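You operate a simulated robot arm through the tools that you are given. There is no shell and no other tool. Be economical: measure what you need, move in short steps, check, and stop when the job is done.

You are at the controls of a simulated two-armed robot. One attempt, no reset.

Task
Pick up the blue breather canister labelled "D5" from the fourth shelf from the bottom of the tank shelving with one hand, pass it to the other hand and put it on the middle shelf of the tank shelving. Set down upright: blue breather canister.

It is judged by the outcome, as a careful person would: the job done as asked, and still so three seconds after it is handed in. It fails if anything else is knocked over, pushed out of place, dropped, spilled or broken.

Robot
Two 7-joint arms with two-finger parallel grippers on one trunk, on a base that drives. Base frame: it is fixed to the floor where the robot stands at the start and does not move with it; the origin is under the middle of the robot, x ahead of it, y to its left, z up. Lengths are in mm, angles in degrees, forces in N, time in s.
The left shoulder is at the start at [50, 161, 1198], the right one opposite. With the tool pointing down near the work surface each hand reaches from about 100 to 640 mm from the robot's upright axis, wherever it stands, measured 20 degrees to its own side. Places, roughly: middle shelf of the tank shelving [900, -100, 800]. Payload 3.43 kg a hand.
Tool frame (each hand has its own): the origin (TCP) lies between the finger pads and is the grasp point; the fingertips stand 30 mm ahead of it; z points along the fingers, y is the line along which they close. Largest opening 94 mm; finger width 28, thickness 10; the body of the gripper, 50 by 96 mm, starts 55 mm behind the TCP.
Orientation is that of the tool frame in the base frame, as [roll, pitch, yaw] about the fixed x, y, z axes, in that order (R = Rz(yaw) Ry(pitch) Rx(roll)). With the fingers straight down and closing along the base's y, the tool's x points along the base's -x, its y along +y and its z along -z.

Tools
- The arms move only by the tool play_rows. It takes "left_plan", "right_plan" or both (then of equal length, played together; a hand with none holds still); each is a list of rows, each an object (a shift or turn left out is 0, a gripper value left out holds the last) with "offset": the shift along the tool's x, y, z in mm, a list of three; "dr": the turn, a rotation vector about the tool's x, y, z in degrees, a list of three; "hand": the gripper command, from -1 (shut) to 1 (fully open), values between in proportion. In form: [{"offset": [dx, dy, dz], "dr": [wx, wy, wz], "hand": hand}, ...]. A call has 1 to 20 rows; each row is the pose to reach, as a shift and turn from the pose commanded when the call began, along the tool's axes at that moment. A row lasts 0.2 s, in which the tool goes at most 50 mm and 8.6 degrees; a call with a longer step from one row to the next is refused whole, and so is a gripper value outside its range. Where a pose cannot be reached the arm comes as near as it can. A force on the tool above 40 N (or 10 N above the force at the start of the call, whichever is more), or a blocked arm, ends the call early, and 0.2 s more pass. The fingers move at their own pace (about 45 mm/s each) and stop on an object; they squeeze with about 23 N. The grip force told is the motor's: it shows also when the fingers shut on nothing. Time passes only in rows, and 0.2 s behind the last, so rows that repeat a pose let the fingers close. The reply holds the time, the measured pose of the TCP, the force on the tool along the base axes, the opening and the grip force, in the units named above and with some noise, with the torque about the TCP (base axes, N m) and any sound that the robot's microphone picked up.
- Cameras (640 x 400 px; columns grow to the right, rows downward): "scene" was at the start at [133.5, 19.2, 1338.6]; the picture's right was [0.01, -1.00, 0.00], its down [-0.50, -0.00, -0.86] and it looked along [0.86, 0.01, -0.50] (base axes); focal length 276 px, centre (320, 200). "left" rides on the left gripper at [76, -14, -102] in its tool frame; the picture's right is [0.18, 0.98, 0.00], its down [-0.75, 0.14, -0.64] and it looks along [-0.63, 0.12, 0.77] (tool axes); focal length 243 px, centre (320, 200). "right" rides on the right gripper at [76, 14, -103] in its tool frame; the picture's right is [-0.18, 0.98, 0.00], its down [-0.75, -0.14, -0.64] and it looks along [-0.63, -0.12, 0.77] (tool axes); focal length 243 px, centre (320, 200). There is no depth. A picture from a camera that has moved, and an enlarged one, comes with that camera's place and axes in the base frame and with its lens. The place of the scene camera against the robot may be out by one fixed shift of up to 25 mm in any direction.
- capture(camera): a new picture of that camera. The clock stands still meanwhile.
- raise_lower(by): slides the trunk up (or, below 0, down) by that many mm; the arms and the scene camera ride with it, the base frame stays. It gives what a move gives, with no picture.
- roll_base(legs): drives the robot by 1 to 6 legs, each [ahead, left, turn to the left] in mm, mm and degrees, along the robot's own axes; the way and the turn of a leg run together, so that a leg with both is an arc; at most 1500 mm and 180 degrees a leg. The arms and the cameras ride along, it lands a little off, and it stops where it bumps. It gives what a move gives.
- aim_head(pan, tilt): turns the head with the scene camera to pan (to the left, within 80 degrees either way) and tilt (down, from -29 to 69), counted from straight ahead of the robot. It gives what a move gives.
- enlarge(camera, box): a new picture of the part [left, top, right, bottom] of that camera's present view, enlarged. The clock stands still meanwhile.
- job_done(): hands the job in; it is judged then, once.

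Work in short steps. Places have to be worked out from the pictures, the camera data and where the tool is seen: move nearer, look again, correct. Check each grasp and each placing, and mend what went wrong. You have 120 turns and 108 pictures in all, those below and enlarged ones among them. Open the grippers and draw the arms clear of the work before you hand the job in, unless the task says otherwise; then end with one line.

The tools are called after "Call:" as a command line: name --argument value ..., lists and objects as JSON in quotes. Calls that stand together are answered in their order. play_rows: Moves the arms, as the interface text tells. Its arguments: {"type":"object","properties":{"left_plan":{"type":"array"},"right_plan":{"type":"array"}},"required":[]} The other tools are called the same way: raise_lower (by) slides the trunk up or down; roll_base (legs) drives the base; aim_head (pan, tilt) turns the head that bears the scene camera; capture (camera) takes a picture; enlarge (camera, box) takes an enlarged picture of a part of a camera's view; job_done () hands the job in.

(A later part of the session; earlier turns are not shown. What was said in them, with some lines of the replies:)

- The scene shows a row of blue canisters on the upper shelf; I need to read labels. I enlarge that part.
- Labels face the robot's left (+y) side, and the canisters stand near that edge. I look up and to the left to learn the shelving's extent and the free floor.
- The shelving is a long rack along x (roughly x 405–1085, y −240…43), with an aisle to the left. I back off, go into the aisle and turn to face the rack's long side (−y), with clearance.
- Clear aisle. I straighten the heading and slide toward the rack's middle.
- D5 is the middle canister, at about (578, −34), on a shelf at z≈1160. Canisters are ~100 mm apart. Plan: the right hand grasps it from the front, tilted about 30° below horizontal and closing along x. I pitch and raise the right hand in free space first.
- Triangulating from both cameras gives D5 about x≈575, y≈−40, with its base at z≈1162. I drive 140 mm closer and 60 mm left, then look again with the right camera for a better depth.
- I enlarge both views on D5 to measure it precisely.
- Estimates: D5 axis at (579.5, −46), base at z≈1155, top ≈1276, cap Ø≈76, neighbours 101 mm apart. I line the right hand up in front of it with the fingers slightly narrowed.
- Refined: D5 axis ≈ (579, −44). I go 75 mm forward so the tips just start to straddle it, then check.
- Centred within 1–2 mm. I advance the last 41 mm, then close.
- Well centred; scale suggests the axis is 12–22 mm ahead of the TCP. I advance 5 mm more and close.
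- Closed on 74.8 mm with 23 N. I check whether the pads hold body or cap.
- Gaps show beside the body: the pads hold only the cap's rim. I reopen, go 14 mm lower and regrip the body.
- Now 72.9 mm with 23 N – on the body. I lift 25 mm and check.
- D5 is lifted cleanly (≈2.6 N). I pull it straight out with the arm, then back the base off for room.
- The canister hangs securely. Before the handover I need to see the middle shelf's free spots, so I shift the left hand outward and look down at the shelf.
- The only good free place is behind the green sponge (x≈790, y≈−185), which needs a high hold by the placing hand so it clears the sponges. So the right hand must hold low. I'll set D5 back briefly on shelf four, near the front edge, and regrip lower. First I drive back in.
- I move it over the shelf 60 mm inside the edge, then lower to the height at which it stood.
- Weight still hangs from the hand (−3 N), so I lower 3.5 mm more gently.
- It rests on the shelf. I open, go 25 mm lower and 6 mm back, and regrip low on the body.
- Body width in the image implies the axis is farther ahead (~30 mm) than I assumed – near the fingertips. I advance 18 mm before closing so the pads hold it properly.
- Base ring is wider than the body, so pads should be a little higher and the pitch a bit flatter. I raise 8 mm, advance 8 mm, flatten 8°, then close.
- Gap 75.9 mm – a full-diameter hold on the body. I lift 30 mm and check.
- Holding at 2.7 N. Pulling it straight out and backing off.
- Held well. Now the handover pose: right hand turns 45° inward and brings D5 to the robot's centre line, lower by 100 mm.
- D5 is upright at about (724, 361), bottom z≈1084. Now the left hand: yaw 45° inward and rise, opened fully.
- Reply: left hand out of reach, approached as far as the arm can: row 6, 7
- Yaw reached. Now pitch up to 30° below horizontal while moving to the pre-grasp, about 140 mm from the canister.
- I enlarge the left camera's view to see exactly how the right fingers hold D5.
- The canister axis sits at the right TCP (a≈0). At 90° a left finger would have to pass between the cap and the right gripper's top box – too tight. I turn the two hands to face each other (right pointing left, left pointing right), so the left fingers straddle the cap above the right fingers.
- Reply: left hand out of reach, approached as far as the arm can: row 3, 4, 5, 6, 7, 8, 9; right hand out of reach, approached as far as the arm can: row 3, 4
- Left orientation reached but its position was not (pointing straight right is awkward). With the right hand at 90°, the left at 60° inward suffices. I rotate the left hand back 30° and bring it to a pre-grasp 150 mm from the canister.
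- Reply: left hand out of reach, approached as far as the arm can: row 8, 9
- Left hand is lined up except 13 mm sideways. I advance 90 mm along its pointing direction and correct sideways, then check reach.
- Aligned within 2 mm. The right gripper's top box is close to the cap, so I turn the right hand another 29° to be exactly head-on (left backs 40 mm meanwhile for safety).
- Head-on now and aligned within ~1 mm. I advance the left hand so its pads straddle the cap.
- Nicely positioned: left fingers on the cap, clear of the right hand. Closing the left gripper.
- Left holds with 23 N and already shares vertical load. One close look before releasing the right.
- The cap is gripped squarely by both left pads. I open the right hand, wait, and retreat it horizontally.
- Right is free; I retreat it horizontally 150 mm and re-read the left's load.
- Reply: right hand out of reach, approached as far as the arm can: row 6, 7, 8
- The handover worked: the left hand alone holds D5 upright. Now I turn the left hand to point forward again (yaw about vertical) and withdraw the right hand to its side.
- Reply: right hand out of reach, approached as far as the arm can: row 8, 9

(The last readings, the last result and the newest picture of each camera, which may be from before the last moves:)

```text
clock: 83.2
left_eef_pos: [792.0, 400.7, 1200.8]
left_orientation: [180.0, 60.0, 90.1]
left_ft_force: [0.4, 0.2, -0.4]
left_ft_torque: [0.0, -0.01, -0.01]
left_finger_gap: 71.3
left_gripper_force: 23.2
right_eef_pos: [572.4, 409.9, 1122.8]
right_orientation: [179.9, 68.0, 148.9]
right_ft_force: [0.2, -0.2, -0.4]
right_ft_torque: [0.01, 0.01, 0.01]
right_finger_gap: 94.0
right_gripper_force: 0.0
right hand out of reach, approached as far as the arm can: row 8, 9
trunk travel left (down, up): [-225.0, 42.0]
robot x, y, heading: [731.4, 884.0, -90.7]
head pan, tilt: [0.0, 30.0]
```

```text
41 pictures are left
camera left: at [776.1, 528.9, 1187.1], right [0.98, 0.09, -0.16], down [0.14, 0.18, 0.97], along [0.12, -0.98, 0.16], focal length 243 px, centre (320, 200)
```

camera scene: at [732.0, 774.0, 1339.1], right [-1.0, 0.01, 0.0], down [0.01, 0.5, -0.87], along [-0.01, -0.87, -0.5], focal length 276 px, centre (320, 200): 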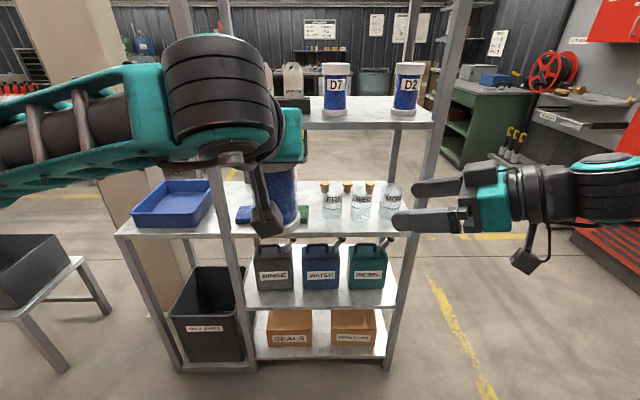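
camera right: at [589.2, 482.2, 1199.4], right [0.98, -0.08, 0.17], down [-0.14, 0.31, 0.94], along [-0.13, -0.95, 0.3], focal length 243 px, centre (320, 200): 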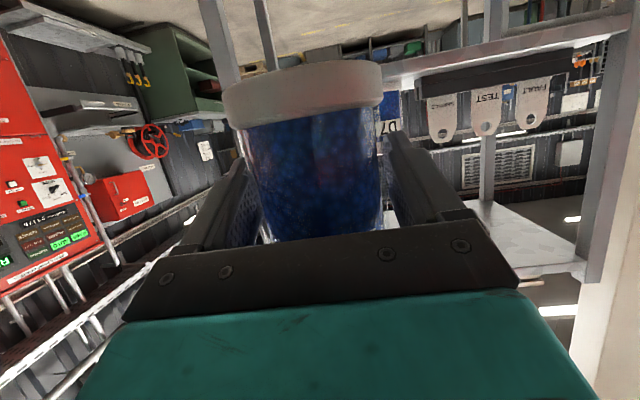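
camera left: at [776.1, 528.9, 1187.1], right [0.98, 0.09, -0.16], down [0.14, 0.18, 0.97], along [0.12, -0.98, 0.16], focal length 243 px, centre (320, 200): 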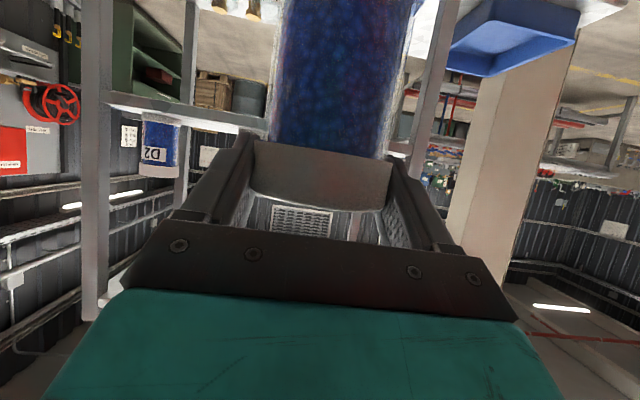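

Left holds D5 forward-pointing. I bring the right hand back towards its starting pose so it cannot touch the rack: first yaw it back, then pitch down and retract.

Call:
play_rows --right_plan '[{"dr": [6.8, 0, 2.75]}, {"dr": [13.6, 0, 5.5]}, {"dr": [20.4, 0, 8.3]}, {"dr": [27.2, 0, 11]}, {"dr": [34, 0, 13.8]}, {"dr": [40.9, 0, 16.5]}, {"dr": [47.7, 0, 19.3]}, {"dr": [54.5, 0, 22]}, {"dr": [54.5, 0, 22]}]'

```text
clock: 85.2
left_eef_pos: [790.6, 401.1, 1201.0]
left_orientation: [-180.0, 60.0, 89.9]
left_ft_force: [-0.7, -0.4, 0.3]
left_ft_torque: [0.0, -0.01, 0.0]
left_finger_gap: 71.6
left_gripper_force: 23.1
right_eef_pos: [575.1, 410.6, 1123.9]
right_orientation: [-180.0, 67.8, 90.2]
right_ft_force: [-0.8, -0.5, -1.3]
right_ft_torque: [0.0, 0.0, 0.0]
right_finger_gap: 94.2
right_gripper_force: 0.0
trunk travel left (down, up): [-225.0, 42.0]
robot x, y, heading: [732.1, 885.0, -90.8]
head pan, tilt: [0.0, 30.0]
```

Now pitch the right hand down and retract it.

Call:
play_rows --right_plan '[{"offset": [17.3, -5.5, -7.3], "dr": [0, 7.5, 0]}, {"offset": [34.7, -11, -14.7], "dr": [0, 15, 0]}, {"offset": [52, -16.7, -22], "dr": [0, 22.5, 0]}, {"offset": [69.3, -22, -29.3], "dr": [0, 30, 0]}, {"offset": [86.7, -28, -36.7], "dr": [0, 37.5, 0]}, {"offset": [104, -33, -44], "dr": [0, 45, 0]}, {"offset": [121.3, -39, -51.3], "dr": [0, 52.5, 0]}, {"offset": [138.7, -44, -58.7], "dr": [0, 60, 0]}, {"offset": [156, -50, -66], "dr": [0, 67.5, 0]}, {"offset": [156, -50, -66], "dr": [0, 67.5, 0]}]'

Call:
raise_lower --by -200

Call:
capture --camera "scene"

```text
clock: 87.4
left_eef_pos: [789.3, 400.7, 1201.1]
left_orientation: [180.0, 60.0, 89.9]
left_ft_force: [0.7, 0.4, 0.3]
left_ft_torque: [0.02, -0.02, -0.03]
left_finger_gap: 71.4
left_gripper_force: 22.8
right_eef_pos: [524.9, 527.7, 1005.7]
right_orientation: [-179.9, 0.4, 90.2]
right_ft_force: [0.5, 0.4, 0.0]
right_ft_torque: [0.03, 0.01, -0.01]
right_finger_gap: 94.1
right_gripper_force: 0.0
trunk travel left (down, up): [-225.0, 42.0]
robot x, y, heading: [731.6, 887.6, -90.8]
head pan, tilt: [0.0, 30.0]
```

```text
clock: 89.6
left_eef_pos: [789.6, 401.2, 1000.4]
left_orientation: [180.0, 60.0, 89.9]
left_ft_force: [-0.4, -1.4, -0.1]
left_ft_torque: [0.02, 0.0, -0.01]
left_finger_gap: 71.2
left_gripper_force: 22.8
right_eef_pos: [524.5, 527.1, 806.4]
right_orientation: [-179.9, 0.5, 90.2]
right_ft_force: [-0.6, 0.3, 0.0]
right_ft_torque: [0.01, 0.02, -0.01]
right_finger_gap: 93.8
right_gripper_force: 0.0
trunk travel left (down, up): [-25.0, 242.0]
robot x, y, heading: [729.5, 890.0, -90.8]
head pan, tilt: [0.0, 30.0]
```

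```text
40 pictures are left
camera scene: at [732.0, 773.8, 1139.1], right [-1.0, 0.01, 0.0], down [0.01, 0.5, -0.87], along [-0.01, -0.87, -0.5], focal length 276 px, centre (320, 200)
```

scene: 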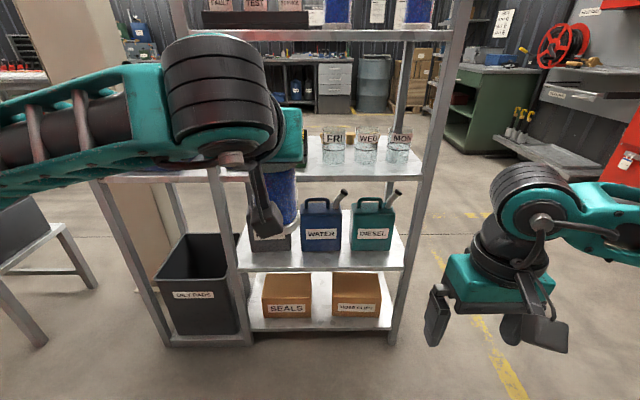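

Canister bottom is at z≈883 now. Before entering I use the free right hand's camera to survey the middle shelf: raise it and bring it forward a bit, outside the rack.

Call:
play_rows --right_plan '[{"offset": [-15, 12, -30]}, {"offset": [-30, 24, -65]}, {"offset": [-50, 36, -100]}, {"offset": [-75, 48, -135]}, {"offset": [-100, 60, -170]}, {"offset": [-120, 70, -195]}, {"offset": [-120, 70, -195]}]' --left_plan '[{"offset": [6, 0, 3.5]}, {"offset": [12, 0, 7]}, {"offset": [18, 0, 10.5]}, {"offset": [24, 0, 14]}, {"offset": [30, 0, 17.5]}, {"offset": [36, 0, 21]}, {"offset": [39, 0, 22.5]}]'

Call:
capture --camera "right"

```text
clock: 91.2
left_eef_pos: [790.8, 401.2, 955.0]
left_orientation: [-180.0, 59.9, 89.9]
left_ft_force: [0.9, 0.0, -0.8]
left_ft_torque: [0.04, -0.01, -0.01]
left_finger_gap: 71.6
left_gripper_force: 22.8
right_eef_pos: [591.3, 409.8, 1001.8]
right_orientation: [-179.9, 0.4, 90.3]
right_ft_force: [-0.5, 0.4, 0.3]
right_ft_torque: [0.0, -0.01, -0.03]
right_finger_gap: 94.1
right_gripper_force: 0.0
trunk travel left (down, up): [-25.0, 242.0]
robot x, y, heading: [725.6, 888.2, -90.7]
head pan, tilt: [0.0, 30.0]
```

```text
39 pictures are left
camera right: at [606.1, 487.6, 1104.5], right [0.98, -0.18, 0.0], down [-0.14, -0.75, 0.65], along [-0.12, -0.64, -0.76], focal length 243 px, centre (320, 200)
```

right: 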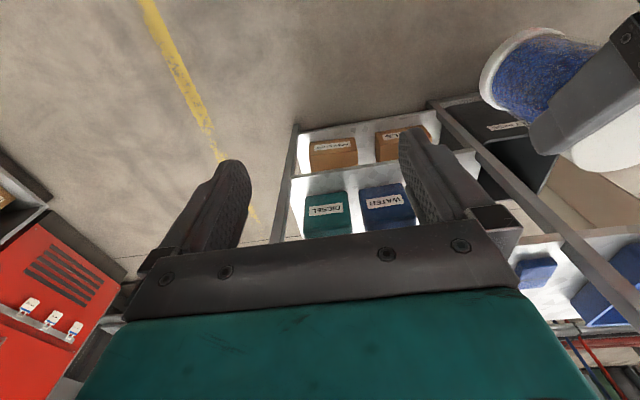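

The view is blocked by the gripper's own body; I pitch the right hand up 50° so the shelf comes into the open part of its image.

Call:
play_rows --right_plan '[{"offset": [0, 0, 0], "dr": [0, -8, 0]}, {"offset": [0, 0, 0], "dr": [0, -16, 0]}, {"offset": [0, 0, 0], "dr": [0, -24, 0]}, {"offset": [0, 0, 0], "dr": [0, -32, 0]}, {"offset": [0, 0, 0], "dr": [0, -40, 0]}, {"offset": [0, 0, 0], "dr": [0, -48, 0]}, {"offset": [0, 0, 0], "dr": [0, -48, 0]}]'

Call:
capture --camera "right"

```text
clock: 92.8
left_eef_pos: [791.3, 400.9, 955.7]
left_orientation: [-180.0, 59.9, 89.9]
left_ft_force: [0.0, -0.3, -0.3]
left_ft_torque: [0.02, 0.0, -0.02]
left_finger_gap: 71.2
left_gripper_force: 23.1
right_eef_pos: [595.1, 410.7, 1001.1]
right_orientation: [-180.0, 48.5, 90.2]
right_ft_force: [0.5, 0.2, -0.2]
right_ft_torque: [-0.05, -0.03, 0.0]
right_finger_gap: 94.0
right_gripper_force: 0.1
trunk travel left (down, up): [-25.0, 242.0]
robot x, y, heading: [729.3, 890.5, -91.0]
head pan, tilt: [0.0, 30.0]
```

```text
38 pictures are left
camera right: at [609.3, 538.2, 1012.8], right [0.98, -0.12, 0.14], down [-0.14, -0.02, 0.99], along [-0.11, -0.99, -0.03], focal length 243 px, centre (320, 200)
```

right: 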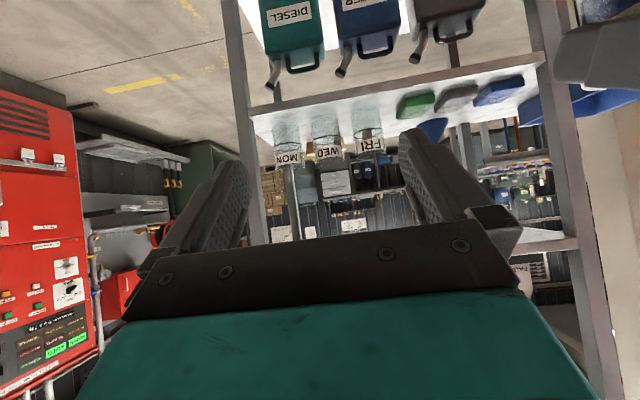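

Shelf survey agrees with earlier: green sponge ≈(790, −35), funnel ≈(900, −240), FRI bottle ≈(681, −50). Spot (788, −170) is free with >35 mm all round. I retract the right hand before driving in.

Call:
play_rows --right_plan '[{"offset": [7.6, -10, -8.6], "dr": [0, 8, 0]}, {"offset": [15, -20, -17], "dr": [0, 16, 0]}, {"offset": [23, -30, -26], "dr": [0, 24, 0]}, {"offset": [30, -40, -34], "dr": [0, 32, 0]}, {"offset": [38, -50, -43], "dr": [0, 40, 0]}, {"offset": [45, -60, -51], "dr": [0, 48, 0]}, {"offset": [53, -70, -60], "dr": [0, 48, 0]}, {"offset": [53, -70, -60], "dr": [0, 48, 0]}]'

Call:
roll_base --legs '[[200, 0, 0.8]]'

Call:
capture --camera "scene"

Call:
capture --camera "left"

```text
clock: 94.6
left_eef_pos: [790.9, 399.9, 954.8]
left_orientation: [180.0, 60.0, 89.9]
left_ft_force: [-0.3, 0.1, -0.8]
left_ft_torque: [0.06, -0.02, -0.01]
left_finger_gap: 71.3
left_gripper_force: 23.0
right_eef_pos: [525.4, 489.3, 1003.0]
right_orientation: [-180.0, 0.4, 90.2]
right_ft_force: [0.1, 0.4, 0.5]
right_ft_torque: [0.0, 0.0, 0.0]
right_finger_gap: 94.0
right_gripper_force: 0.2
trunk travel left (down, up): [-25.0, 242.0]
robot x, y, heading: [732.6, 889.4, -90.6]
head pan, tilt: [0.0, 30.0]
```

```text
clock: 96.2
left_eef_pos: [797.5, 203.4, 955.3]
left_orientation: [180.0, 60.0, 90.8]
left_ft_force: [-0.1, -0.2, 0.4]
left_ft_torque: [0.04, -0.02, 0.01]
left_finger_gap: 71.5
left_gripper_force: 23.1
right_eef_pos: [530.8, 289.2, 1003.8]
right_orientation: [-179.9, 0.5, 91.0]
right_ft_force: [-0.6, 0.5, -0.1]
right_ft_torque: [0.02, 0.03, -0.03]
right_finger_gap: 94.0
right_gripper_force: 0.0
trunk travel left (down, up): [-25.0, 242.0]
robot x, y, heading: [728.9, 685.4, -89.9]
head pan, tilt: [0.0, 30.0]
```

```text
37 pictures are left
camera scene: at [732.9, 575.1, 1139.0], right [-1.0, 0.0, 0.0], down [0.0, 0.5, -0.87], along [0.0, -0.87, -0.5], focal length 276 px, centre (320, 200)
```

scene: 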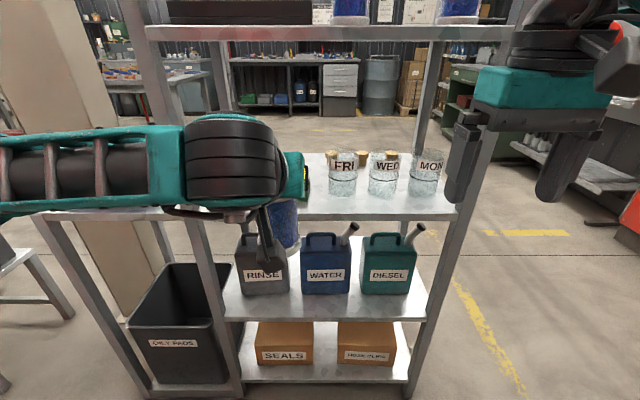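

```text
36 pictures are left
camera left: at [780.5, 330.6, 941.9], right [0.98, 0.11, -0.16], down [0.14, 0.18, 0.97], along [0.13, -0.98, 0.16], focal length 243 px, centre (320, 200)
```

left: 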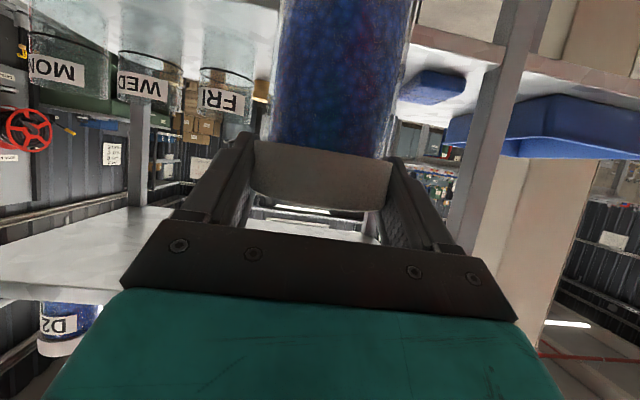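

Alignment good. I raise 13 mm for margin over the sponge and drive 160 mm further in.

Call:
play_rows --left_plan '[{"offset": [-5.6, -6, -3.2]}, {"offset": [-11.3, -12, -6.5]}, {"offset": [-11.3, -12, -6.5]}]'

Call:
roll_base --legs '[[160, 0, 0]]'

Call:
capture --camera "left"

Call:
capture --camera "scene"

```text
clock: 97.0
left_eef_pos: [784.7, 202.4, 968.7]
left_orientation: [180.0, 60.0, 90.7]
left_ft_force: [-0.3, -0.2, 0.3]
left_ft_torque: [0.02, -0.03, 0.04]
left_finger_gap: 71.7
left_gripper_force: 23.1
right_eef_pos: [530.2, 289.0, 1003.0]
right_orientation: [-180.0, 0.4, 91.1]
right_ft_force: [-0.3, 0.3, -0.2]
right_ft_torque: [-0.01, 0.02, 0.02]
right_finger_gap: 93.8
right_gripper_force: 0.0
trunk travel left (down, up): [-25.0, 242.0]
robot x, y, heading: [731.7, 686.5, -90.1]
head pan, tilt: [0.0, 30.0]
```

```text
clock: 98.4
left_eef_pos: [785.1, 44.7, 969.5]
left_orientation: [179.9, 60.1, 90.9]
left_ft_force: [0.7, -0.5, -0.2]
left_ft_torque: [0.05, 0.01, 0.01]
left_finger_gap: 71.5
left_gripper_force: 23.0
right_eef_pos: [531.0, 130.8, 1002.8]
right_orientation: [-179.9, 0.5, 91.2]
right_ft_force: [-0.4, 0.7, -0.5]
right_ft_torque: [-0.02, -0.01, 0.01]
right_finger_gap: 93.9
right_gripper_force: 0.0
trunk travel left (down, up): [-25.0, 242.0]
robot x, y, heading: [728.0, 528.0, -89.8]
head pan, tilt: [0.0, 30.0]
```

```text
35 pictures are left
camera left: at [768.8, 172.9, 955.4], right [0.98, 0.11, -0.16], down [0.14, 0.18, 0.97], along [0.13, -0.98, 0.16], focal length 243 px, centre (320, 200)
```

left: 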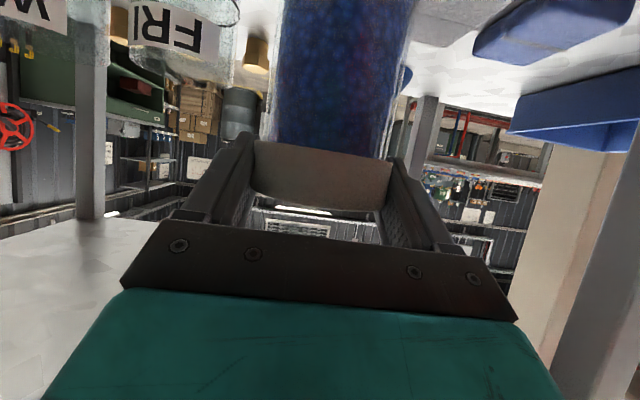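

```text
34 pictures are left
camera scene: at [733.6, 418.0, 1139.0], right [-1.0, 0.0, 0.0], down [0.0, 0.5, -0.87], along [0.0, -0.87, -0.5], focal length 276 px, centre (320, 200)
```

scene: 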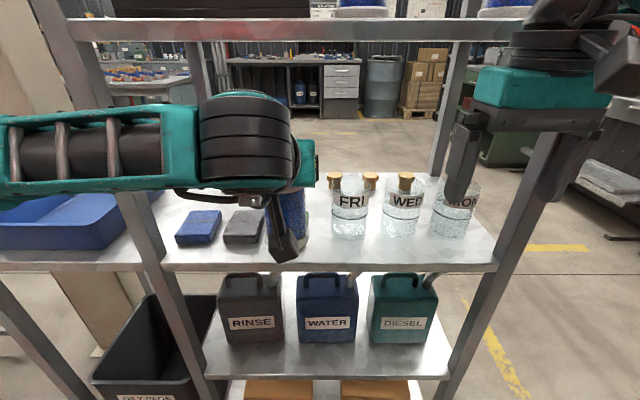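

Clearances look fine (FRI bottle ≈37 mm to the side, wrist ≈30 mm below shelf four). I extend the arm 100 mm in and check.

Call:
play_rows --left_plan '[{"offset": [-10, 0, 17.3]}, {"offset": [-20, 0, 34.6]}, {"offset": [-30, 0, 52]}, {"offset": [-40, 0, 69.3]}, {"offset": [-50, 0, 86.6]}, {"offset": [-50, 0, 86.6]}]'

Call:
capture --camera "left"

Call:
capture --camera "scene"

```text
clock: 99.8
left_eef_pos: [786.5, -55.0, 970.3]
left_orientation: [-180.0, 59.9, 90.9]
left_ft_force: [-0.8, -0.3, -0.4]
left_ft_torque: [0.04, 0.02, 0.0]
left_finger_gap: 71.4
left_gripper_force: 23.5
right_eef_pos: [531.9, 132.4, 1003.0]
right_orientation: [-179.9, 0.5, 91.3]
right_ft_force: [-0.4, -0.4, 0.3]
right_ft_torque: [0.01, -0.01, -0.01]
right_finger_gap: 94.2
right_gripper_force: 0.1
trunk travel left (down, up): [-25.0, 242.0]
robot x, y, heading: [731.0, 529.1, -89.8]
head pan, tilt: [0.0, 30.0]
```

```text
33 pictures are left
camera left: at [770.7, 73.1, 956.2], right [0.98, 0.11, -0.16], down [0.14, 0.18, 0.97], along [0.13, -0.98, 0.16], focal length 243 px, centre (320, 200)
```

left: 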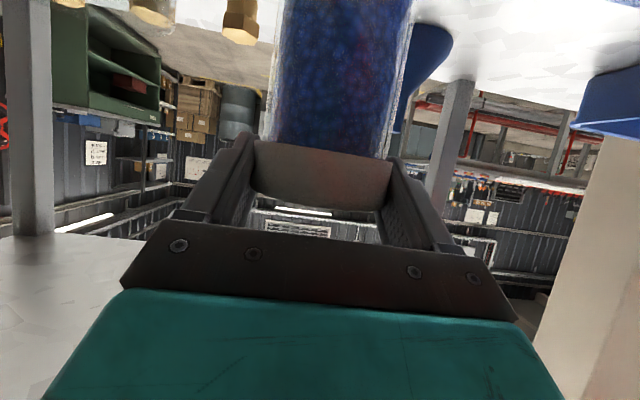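

```text
32 pictures are left
camera scene: at [733.6, 418.2, 1139.0], right [-1.0, 0.0, 0.0], down [0.0, 0.5, -0.87], along [0.0, -0.87, -0.5], focal length 276 px, centre (320, 200)
```

scene: 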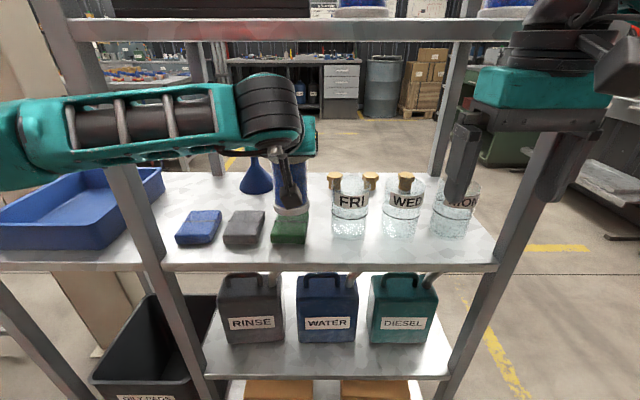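

Canister is above the green sponge, clear of the funnel and bottles. I extend the remaining 105 mm.

Call:
play_rows --left_plan '[{"offset": [-10, 0, 17.3]}, {"offset": [-20, 0, 34.6]}, {"offset": [-30, 0, 52]}, {"offset": [-40, 0, 69.3]}, {"offset": [-52.5, 0, 91]}, {"offset": [-52.5, 0, 91]}]'

Call:
capture --camera "left"

Call:
capture --camera "scene"

```text
clock: 101.2
left_eef_pos: [786.5, -161.2, 969.0]
left_orientation: [179.9, 60.0, 90.9]
left_ft_force: [0.1, -0.2, -0.3]
left_ft_torque: [-0.01, 0.0, 0.02]
left_finger_gap: 71.4
left_gripper_force: 22.6
right_eef_pos: [531.0, 130.2, 1001.7]
right_orientation: [-179.9, 0.5, 91.3]
right_ft_force: [-0.2, 0.3, 0.1]
right_ft_torque: [-0.01, -0.01, 0.01]
right_finger_gap: 94.0
right_gripper_force: 0.1
trunk travel left (down, up): [-25.0, 242.0]
robot x, y, heading: [727.4, 534.1, -89.8]
head pan, tilt: [0.0, 30.0]
```

```text
31 pictures are left
camera left: at [771.2, -32.7, 955.6], right [0.98, 0.11, -0.16], down [0.14, 0.18, 0.97], along [0.13, -0.98, 0.16], focal length 243 px, centre (320, 200)
```

left: 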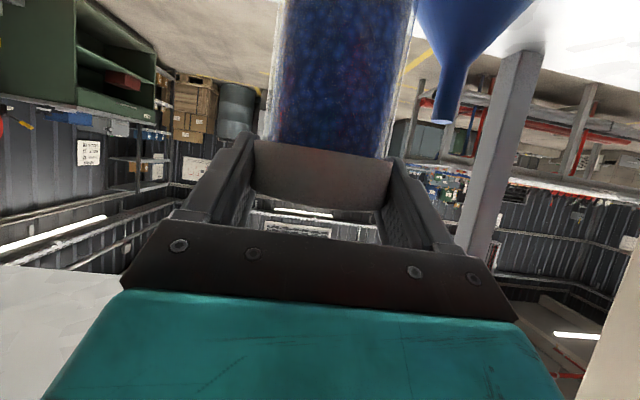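

```text
30 pictures are left
camera scene: at [733.6, 418.1, 1139.0], right [-1.0, 0.0, 0.0], down [0.0, 0.5, -0.87], along [0.0, -0.87, -0.5], focal length 276 px, centre (320, 200)
```

scene: 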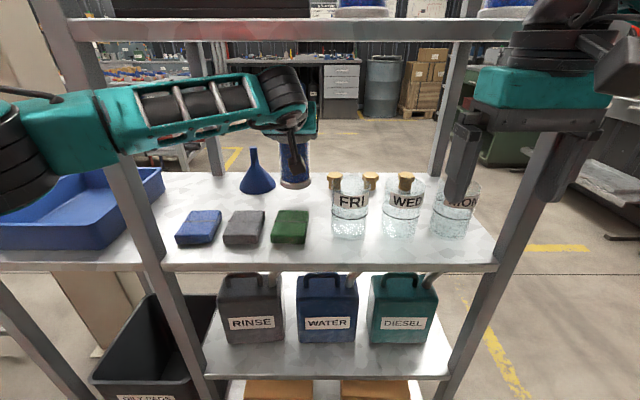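

It hangs behind the sponge, between funnel and stoppers. I lower 40 mm (shifting 4 mm away from the funnel) and check.

Call:
play_rows --left_plan '[{"offset": [8.7, -2, 5]}, {"offset": [17.3, -4, 10]}, {"offset": [26, -4, 15]}, {"offset": [34.6, -4, 20]}, {"offset": [34.6, -4, 20]}]'

Call:
enlarge --camera "scene" --box '[220, 130, 400, 250]'

```text
clock: 102.4
left_eef_pos: [783.0, -160.9, 930.3]
left_orientation: [180.0, 60.0, 90.8]
left_ft_force: [-0.1, 0.3, 0.7]
left_ft_torque: [0.02, -0.01, 0.0]
left_finger_gap: 71.5
left_gripper_force: 22.8
right_eef_pos: [530.7, 131.5, 1003.4]
right_orientation: [-180.0, 0.6, 91.3]
right_ft_force: [-0.1, 0.2, -0.6]
right_ft_torque: [-0.01, -0.01, 0.04]
right_finger_gap: 93.9
right_gripper_force: 0.1
trunk travel left (down, up): [-25.0, 242.0]
robot x, y, heading: [729.4, 529.6, -89.6]
head pan, tilt: [0.0, 30.0]
```

```text
3.33 times, centred on (310, 190) of scene
camera zoom: at [733.6, 418.1, 1139.0], right [-1.0, 0.0, 0.0], down [0.0, 0.5, -0.87], along [0.0, -0.87, -0.5], focal length 919 px, centre (353, 233)
```

zoom: 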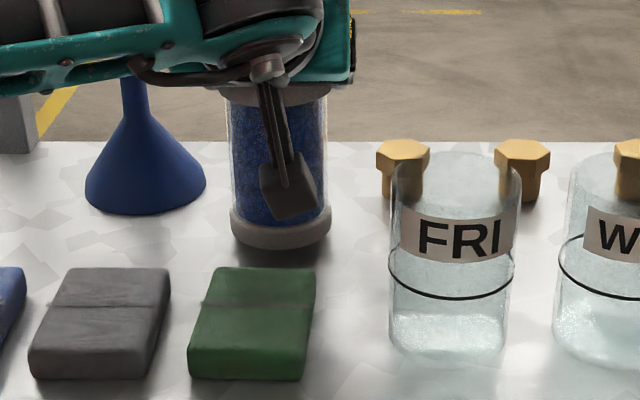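

Clear view: D5 is just above the shelf, well clear. I lower slowly with the force guard watching.

Call:
play_rows --left_plan '[{"offset": [1.7, 0, 1]}, {"offset": [3.5, 0, 2]}, {"offset": [5.2, 0, 3]}, {"offset": [6.9, 0, 4]}, {"offset": [8.7, 0, 5]}, {"offset": [8.7, 0, 5]}]'

Call:
enlarge --camera "scene" --box '[220, 130, 400, 250]'

```text
clock: 103.8
left_eef_pos: [784.2, -159.8, 922.7]
left_orientation: [-179.9, 60.4, 91.0]
left_ft_force: [3.3, 2.8, 12.9]
left_ft_torque: [-0.17, -0.33, 0.11]
left_finger_gap: 71.3
left_gripper_force: 22.9
right_eef_pos: [532.6, 132.5, 1005.0]
right_orientation: [-179.9, 0.6, 91.3]
right_ft_force: [0.8, 0.0, -0.3]
right_ft_torque: [-0.02, 0.0, 0.01]
right_finger_gap: 93.8
right_gripper_force: 0.1
trunk travel left (down, up): [-25.0, 242.0]
robot x, y, heading: [727.1, 529.8, -89.8]
head pan, tilt: [0.0, 30.0]
```

```text
3.33 times, centred on (310, 190) of scene
camera zoom: at [733.7, 419.9, 1139.5], right [-1.0, 0.0, 0.0], down [0.0, 0.5, -0.87], along [0.0, -0.87, -0.5], focal length 919 px, centre (353, 233)
```

zoom: 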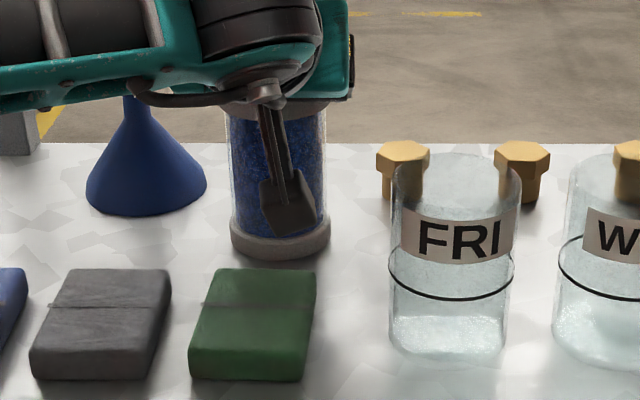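

Contact at z≈923 (13 N). I relieve ~1.5 mm so it just rests, then open the gripper in stages.

Call:
play_rows --left_plan '[{"offset": [-1.3, 0, -0.75]}, {"offset": [-1.3, 0, -0.75]}, {"offset": [-1.3, 0, -0.75]}]'

```text
clock: 104.6
left_eef_pos: [784.5, -160.0, 924.0]
left_orientation: [180.0, 60.3, 91.0]
left_ft_force: [0.5, -5.7, 14.1]
left_ft_torque: [-0.6, -0.13, 0.01]
left_finger_gap: 71.4
left_gripper_force: 23.4
right_eef_pos: [531.2, 131.7, 1003.8]
right_orientation: [-179.9, 0.6, 91.1]
right_ft_force: [-1.4, 0.3, -0.2]
right_ft_torque: [-0.01, -0.01, 0.02]
right_finger_gap: 93.8
right_gripper_force: 0.0
trunk travel left (down, up): [-25.0, 242.0]
robot x, y, heading: [733.5, 531.2, -89.8]
head pan, tilt: [0.0, 30.0]
```

Still 14 N; raising another 2 mm.

Call:
play_rows --left_plan '[{"offset": [-0.9, 0, -0.5]}, {"offset": [-1.7, 0, -1]}, {"offset": [-1.7, 0, -1]}, {"offset": [-1.7, 0, -1]}]'

Call:
enlarge --camera "scene" --box '[220, 130, 400, 250]'

```text
clock: 105.6
left_eef_pos: [783.2, -160.0, 921.9]
left_orientation: [180.0, 60.1, 91.0]
left_ft_force: [-0.4, -5.7, 11.6]
left_ft_torque: [-0.61, 0.12, 0.03]
left_finger_gap: 71.6
left_gripper_force: 23.3
right_eef_pos: [530.3, 132.2, 1003.4]
right_orientation: [-180.0, 0.4, 91.1]
right_ft_force: [0.4, -0.1, 1.1]
right_ft_torque: [-0.01, 0.0, -0.03]
right_finger_gap: 93.9
right_gripper_force: 0.2
trunk travel left (down, up): [-25.0, 242.0]
robot x, y, heading: [732.2, 529.0, -89.7]
head pan, tilt: [0.0, 30.0]
```

```text
3.33 times, centred on (310, 190) of scene
camera zoom: at [733.4, 419.1, 1139.2], right [-1.0, 0.0, 0.0], down [0.0, 0.5, -0.87], along [0.0, -0.87, -0.5], focal length 919 px, centre (353, 233)
```

zoom: 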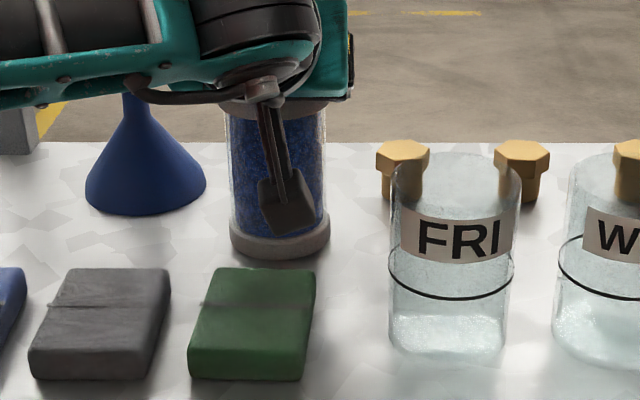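

Forces linger; I raise 3 mm more and re-read.

Call:
play_rows --left_plan '[{"offset": [-1.3, 0, -0.75]}, {"offset": [-2.6, 0, -1.5]}, {"offset": [-2.6, 0, -1.5]}, {"offset": [-2.6, 0, -1.5]}]'

Call:
capture --camera "left"

```text
clock: 106.6
left_eef_pos: [784.4, -159.3, 922.5]
left_orientation: [179.8, 59.8, 90.8]
left_ft_force: [-0.5, 0.6, -0.8]
left_ft_torque: [-0.02, 0.02, -0.01]
left_finger_gap: 71.3
left_gripper_force: 22.6
right_eef_pos: [531.3, 131.0, 1003.3]
right_orientation: [-179.9, 0.5, 91.1]
right_ft_force: [0.3, 0.2, 0.6]
right_ft_torque: [0.0, 0.02, 0.0]
right_finger_gap: 94.3
right_gripper_force: 0.0
trunk travel left (down, up): [-25.0, 242.0]
robot x, y, heading: [727.2, 531.6, -89.7]
head pan, tilt: [0.0, 30.0]
```

```text
26 pictures are left
camera left: at [767.9, -31.8, 909.8], right [0.98, 0.11, -0.16], down [0.14, 0.18, 0.97], along [0.13, -0.98, 0.16], focal length 243 px, centre (320, 200)
```

left: 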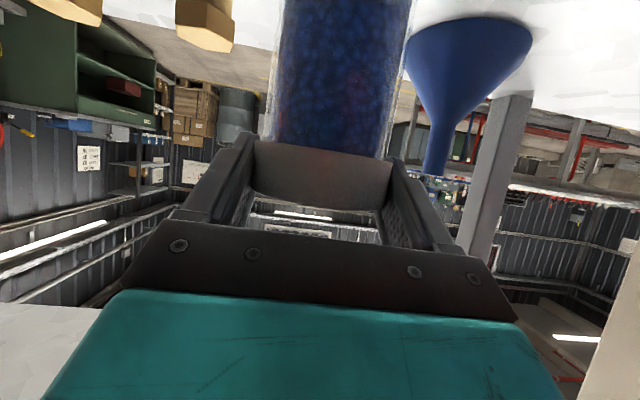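

Load is back to the hanging baseline, so it is just off the shelf. I lower 1.2 mm, then open slowly.

Call:
play_rows --left_plan '[{"offset": [0.5, 0, 0.3]}, {"offset": [1, 0, 0.6]}, {"offset": [1, 0, 0.6]}]'

```text
clock: 107.4
left_eef_pos: [787.0, -159.3, 923.3]
left_orientation: [-180.0, 60.1, 90.9]
left_ft_force: [-1.0, 0.4, -0.6]
left_ft_torque: [0.01, 0.01, -0.04]
left_finger_gap: 71.4
left_gripper_force: 23.2
right_eef_pos: [530.5, 131.6, 1003.3]
right_orientation: [-179.9, 0.4, 91.2]
right_ft_force: [-0.3, -0.1, 0.8]
right_ft_torque: [0.02, 0.02, 0.01]
right_finger_gap: 94.1
right_gripper_force: 0.1
trunk travel left (down, up): [-25.0, 242.0]
robot x, y, heading: [731.9, 531.0, -89.6]
head pan, tilt: [0.0, 30.0]
```

Not touching yet; another 1.2 mm in small steps.

Call:
play_rows --left_plan '[{"offset": [0.5, 0, 0.3]}, {"offset": [1, 0, 0.6]}, {"offset": [1, 0, 0.6]}]'

```text
clock: 108.2
left_eef_pos: [785.3, -158.4, 923.0]
left_orientation: [-180.0, 59.9, 90.9]
left_ft_force: [0.5, -0.9, 0.0]
left_ft_torque: [0.02, 0.03, 0.04]
left_finger_gap: 71.3
left_gripper_force: 23.2
right_eef_pos: [532.0, 131.3, 1003.4]
right_orientation: [-179.9, 0.5, 91.2]
right_ft_force: [-0.5, 0.0, 0.1]
right_ft_torque: [0.02, -0.01, 0.01]
right_finger_gap: 93.9
right_gripper_force: 0.0
trunk travel left (down, up): [-25.0, 242.0]
robot x, y, heading: [732.2, 529.1, -89.9]
head pan, tilt: [0.0, 30.0]
```

Call:
play_rows --left_plan '[{"offset": [0.5, 0, 0.3]}, {"offset": [1, 0, 0.6]}, {"offset": [1, 0, 0.6]}]'

```text
clock: 109.0
left_eef_pos: [784.3, -158.6, 922.8]
left_orientation: [180.0, 60.0, 91.0]
left_ft_force: [0.1, -0.1, 0.3]
left_ft_torque: [0.04, -0.02, -0.01]
left_finger_gap: 71.5
left_gripper_force: 22.5
right_eef_pos: [531.3, 130.7, 1003.2]
right_orientation: [-179.9, 0.5, 91.2]
right_ft_force: [0.4, 1.4, 0.5]
right_ft_torque: [0.01, 0.01, 0.0]
right_finger_gap: 94.0
right_gripper_force: 0.0
trunk travel left (down, up): [-25.0, 242.0]
robot x, y, heading: [731.7, 533.6, -89.6]
head pan, tilt: [0.0, 30.0]
```

Still no contact reading; two more millimetres.

Call:
play_rows --left_plan '[{"offset": [0.6, 0, 0.35]}, {"offset": [1.2, 0, 0.7]}, {"offset": [1.8, 0, 1]}, {"offset": [1.8, 0, 1]}]'

Call:
enlarge --camera "scene" --box '[260, 160, 350, 230]'

```text
clock: 110.0
left_eef_pos: [784.7, -159.3, 923.0]
left_orientation: [-180.0, 60.2, 90.9]
left_ft_force: [0.5, 1.4, 6.7]
left_ft_torque: [0.43, -0.04, -0.02]
left_finger_gap: 71.5
left_gripper_force: 23.1
right_eef_pos: [530.8, 132.6, 1004.3]
right_orientation: [-179.8, 0.5, 91.2]
right_ft_force: [-0.1, -0.5, -0.5]
right_ft_torque: [0.01, -0.01, 0.02]
right_finger_gap: 94.0
right_gripper_force: 0.0
trunk travel left (down, up): [-25.0, 242.0]
robot x, y, heading: [730.6, 529.5, -89.8]
head pan, tilt: [0.0, 30.0]
```

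```text
5.71 times, centred on (305, 195) of scene
camera zoom: at [733.5, 419.3, 1139.3], right [-1.0, 0.0, 0.0], down [0.0, 0.5, -0.87], along [0.0, -0.87, -0.5], focal length 1576 px, centre (406, 229)
```

zoom: 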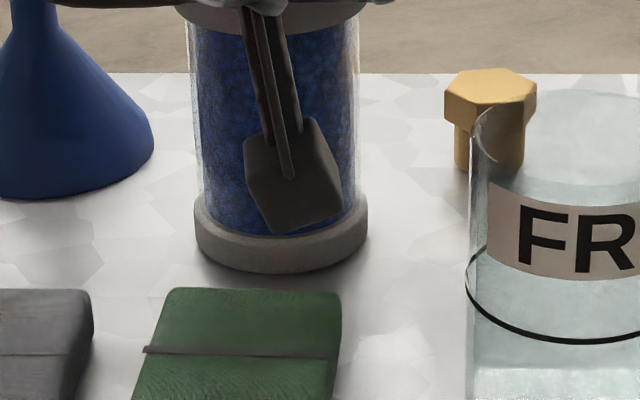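

Contact with ~7 N: it rests upright on the shelf. I open the left gripper.

Call:
play_rows --left_plan '[{"hand": 0.6}, {"hand": 0.7}, {"hand": 0.9}, {"hand": 0.9}, {"hand": 0.9}]'

Call:
capture --camera "left"

Call:
enlarge --camera "scene" --box '[220, 130, 400, 250]'

```text
clock: 111.2
left_eef_pos: [783.8, -159.5, 921.2]
left_orientation: [-180.0, 60.1, 91.0]
left_ft_force: [0.0, 0.2, 0.3]
left_ft_torque: [0.02, -0.01, -0.02]
left_finger_gap: 89.6
left_gripper_force: 0.1
right_eef_pos: [532.3, 131.9, 1002.6]
right_orientation: [-179.8, 0.5, 91.2]
right_ft_force: [0.0, -0.1, 0.0]
right_ft_torque: [0.01, -0.02, 0.04]
right_finger_gap: 94.1
right_gripper_force: 0.1
trunk travel left (down, up): [-25.0, 242.0]
robot x, y, heading: [731.7, 527.4, -89.9]
head pan, tilt: [0.0, 30.0]
```

```text
24 pictures are left
camera left: at [767.3, -32.1, 907.0], right [0.98, 0.11, -0.16], down [0.14, 0.18, 0.97], along [0.13, -0.98, 0.16], focal length 243 px, centre (320, 200)
```

left: 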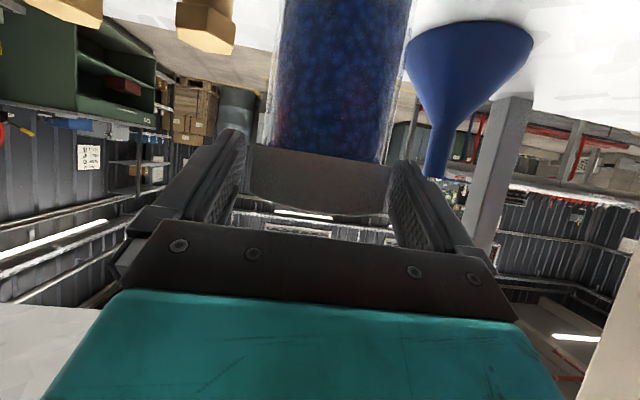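

```text
3.33 times, centred on (310, 190) of scene
camera zoom: at [733.5, 418.4, 1139.1], right [-1.0, 0.0, 0.0], down [0.0, 0.5, -0.87], along [0.0, -0.87, -0.5], focal length 919 px, centre (353, 233)
```

zoom: 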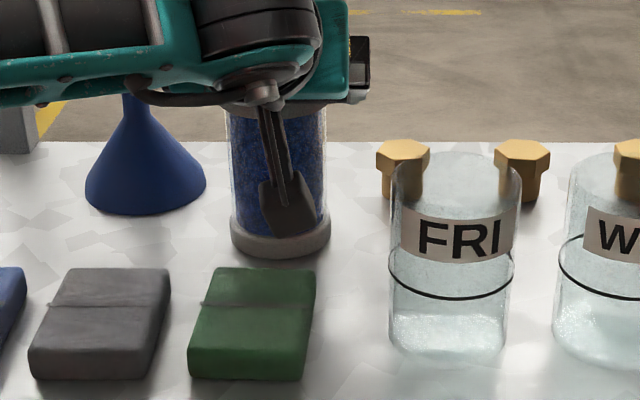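

Released; D5 stands upright. I withdraw the left hand straight back.

Call:
play_rows --left_plan '[{"offset": [5, 0, -8.7]}, {"offset": [12, 0, -20.8]}, {"offset": [20, 0, -34.6]}, {"offset": [30, 0, -52]}, {"offset": [40, 0, -69.3]}, {"offset": [50, 0, -86.6]}, {"offset": [50, 0, -86.6]}]'

Call:
capture --camera "left"

Call:
capture --camera "scene"

```text
clock: 112.8
left_eef_pos: [784.1, -58.6, 920.8]
left_orientation: [179.9, 60.0, 90.9]
left_ft_force: [-0.4, 0.3, 1.0]
left_ft_torque: [-0.02, -0.01, -0.04]
left_finger_gap: 89.1
left_gripper_force: 0.1
right_eef_pos: [531.9, 130.7, 1001.7]
right_orientation: [-179.9, 0.5, 91.2]
right_ft_force: [0.2, -0.5, -0.2]
right_ft_torque: [-0.01, -0.03, 0.03]
right_finger_gap: 93.9
right_gripper_force: 0.0
trunk travel left (down, up): [-25.0, 242.0]
robot x, y, heading: [731.0, 530.0, -90.2]
head pan, tilt: [0.0, 30.0]
```

```text
22 pictures are left
camera left: at [765.9, 68.9, 907.2], right [0.98, 0.11, -0.16], down [0.14, 0.18, 0.97], along [0.13, -0.98, 0.16], focal length 243 px, centre (320, 200)
```

left: 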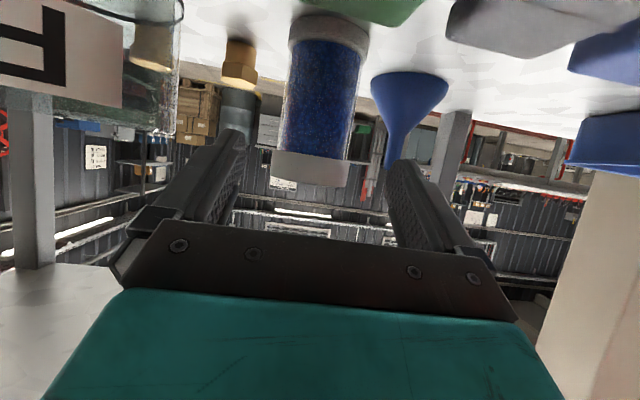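

```text
21 pictures are left
camera scene: at [733.5, 418.4, 1139.1], right [-1.0, 0.0, 0.0], down [0.0, 0.5, -0.87], along [0.0, -0.87, -0.5], focal length 276 px, centre (320, 200)
```

scene: 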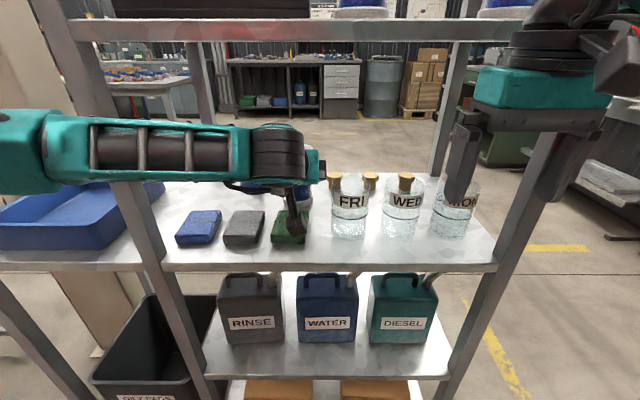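

D5 stands upright behind the sponge. I pull the arm out fully and back the base away.

Call:
play_rows --left_plan '[{"offset": [10, 0, -17.3]}, {"offset": [20, 0, -34.6]}, {"offset": [30, 0, -52]}, {"offset": [40, 0, -69.3]}, {"offset": [50, 0, -86.6]}, {"offset": [50, 0, -86.6]}]'

Call:
roll_base --legs '[[-350, 0, 0]]'

Call:
play_rows --left_plan '[{"offset": [0, 40, 0]}, {"offset": [0, 80, 0]}, {"offset": [0, 120, 0]}, {"offset": [0, 160, 0]}, {"offset": [0, 160, 0]}]'

Call:
raise_lower --by 150

Call:
capture --camera "scene"

```text
clock: 114.2
left_eef_pos: [780.4, 39.4, 920.4]
left_orientation: [180.0, 60.0, 91.0]
left_ft_force: [-0.1, -0.2, -0.4]
left_ft_torque: [0.03, 0.0, 0.01]
left_finger_gap: 89.4
left_gripper_force: 0.1
right_eef_pos: [531.7, 131.6, 1004.0]
right_orientation: [-180.0, 0.4, 91.2]
right_ft_force: [-0.2, 0.1, -0.2]
right_ft_torque: [0.03, 0.0, 0.0]
right_finger_gap: 94.0
right_gripper_force: 0.0
trunk travel left (down, up): [-25.0, 242.0]
robot x, y, heading: [728.0, 533.3, -89.8]
head pan, tilt: [0.0, 30.0]
```

```text
clock: 116.5
left_eef_pos: [778.8, 397.8, 920.1]
left_orientation: [180.0, 60.0, 91.0]
left_ft_force: [0.0, 0.1, -0.4]
left_ft_torque: [-0.01, -0.01, 0.01]
left_finger_gap: 89.4
left_gripper_force: 0.1
right_eef_pos: [530.1, 488.3, 1003.5]
right_orientation: [-179.9, 0.6, 91.3]
right_ft_force: [0.1, 0.2, 0.1]
right_ft_torque: [0.01, -0.03, 0.06]
right_finger_gap: 93.7
right_gripper_force: 0.0
trunk travel left (down, up): [-25.0, 242.0]
robot x, y, heading: [728.6, 883.7, -89.6]
head pan, tilt: [0.0, 30.0]
```

```text
clock: 117.7
left_eef_pos: [937.5, 401.6, 918.2]
left_orientation: [180.0, 60.1, 90.9]
left_ft_force: [0.3, 0.4, -0.4]
left_ft_torque: [0.0, 0.02, 0.01]
left_finger_gap: 89.0
left_gripper_force: 0.1
right_eef_pos: [529.9, 488.2, 1003.0]
right_orientation: [-179.9, 0.5, 91.3]
right_ft_force: [0.5, 0.4, 0.2]
right_ft_torque: [-0.01, -0.01, -0.02]
right_finger_gap: 93.9
right_gripper_force: 0.0
trunk travel left (down, up): [-25.0, 242.0]
robot x, y, heading: [725.1, 888.8, -89.9]
head pan, tilt: [0.0, 30.0]
```

```text
clock: 119.4
left_eef_pos: [938.9, 401.4, 1067.4]
left_orientation: [-180.0, 60.0, 91.0]
left_ft_force: [-0.4, -0.8, 0.1]
left_ft_torque: [-0.01, 0.02, -0.01]
left_finger_gap: 89.3
left_gripper_force: 0.1
right_eef_pos: [529.8, 488.5, 1152.0]
right_orientation: [-179.9, 0.5, 91.3]
right_ft_force: [-0.2, 0.0, -0.3]
right_ft_torque: [-0.03, -0.02, 0.01]
right_finger_gap: 93.9
right_gripper_force: 0.1
trunk travel left (down, up): [-175.0, 92.0]
robot x, y, heading: [727.5, 894.4, -89.6]
head pan, tilt: [0.0, 30.0]
```

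```text
20 pictures are left
camera scene: at [732.1, 776.0, 1289.0], right [-1.0, -0.01, 0.0], down [0.0, 0.5, -0.87], along [0.0, -0.87, -0.5], focal length 276 px, centre (320, 200)
```

scene: 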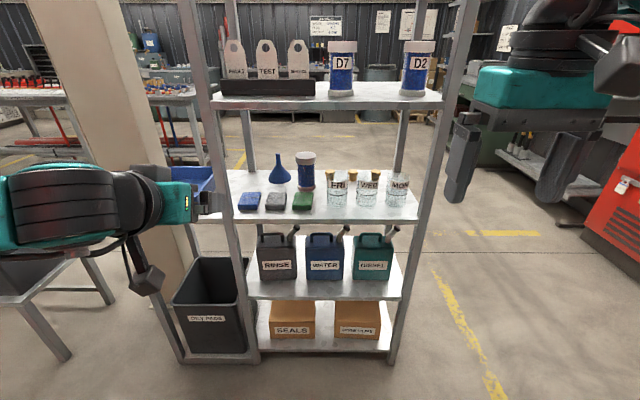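

D5 stands upright on the middle shelf, everything else is in place, and both grippers are open and clear. I hand it in.

Call:
job_done

```text
The job is handed in.
```

The blue breather canister D5 was picked with the right hand, passed to the left hand and set down upright on the middle shelf. In the final picture nothing else had moved. I set it back on the fourth shelf once, briefly, to grip it lower before the pass.
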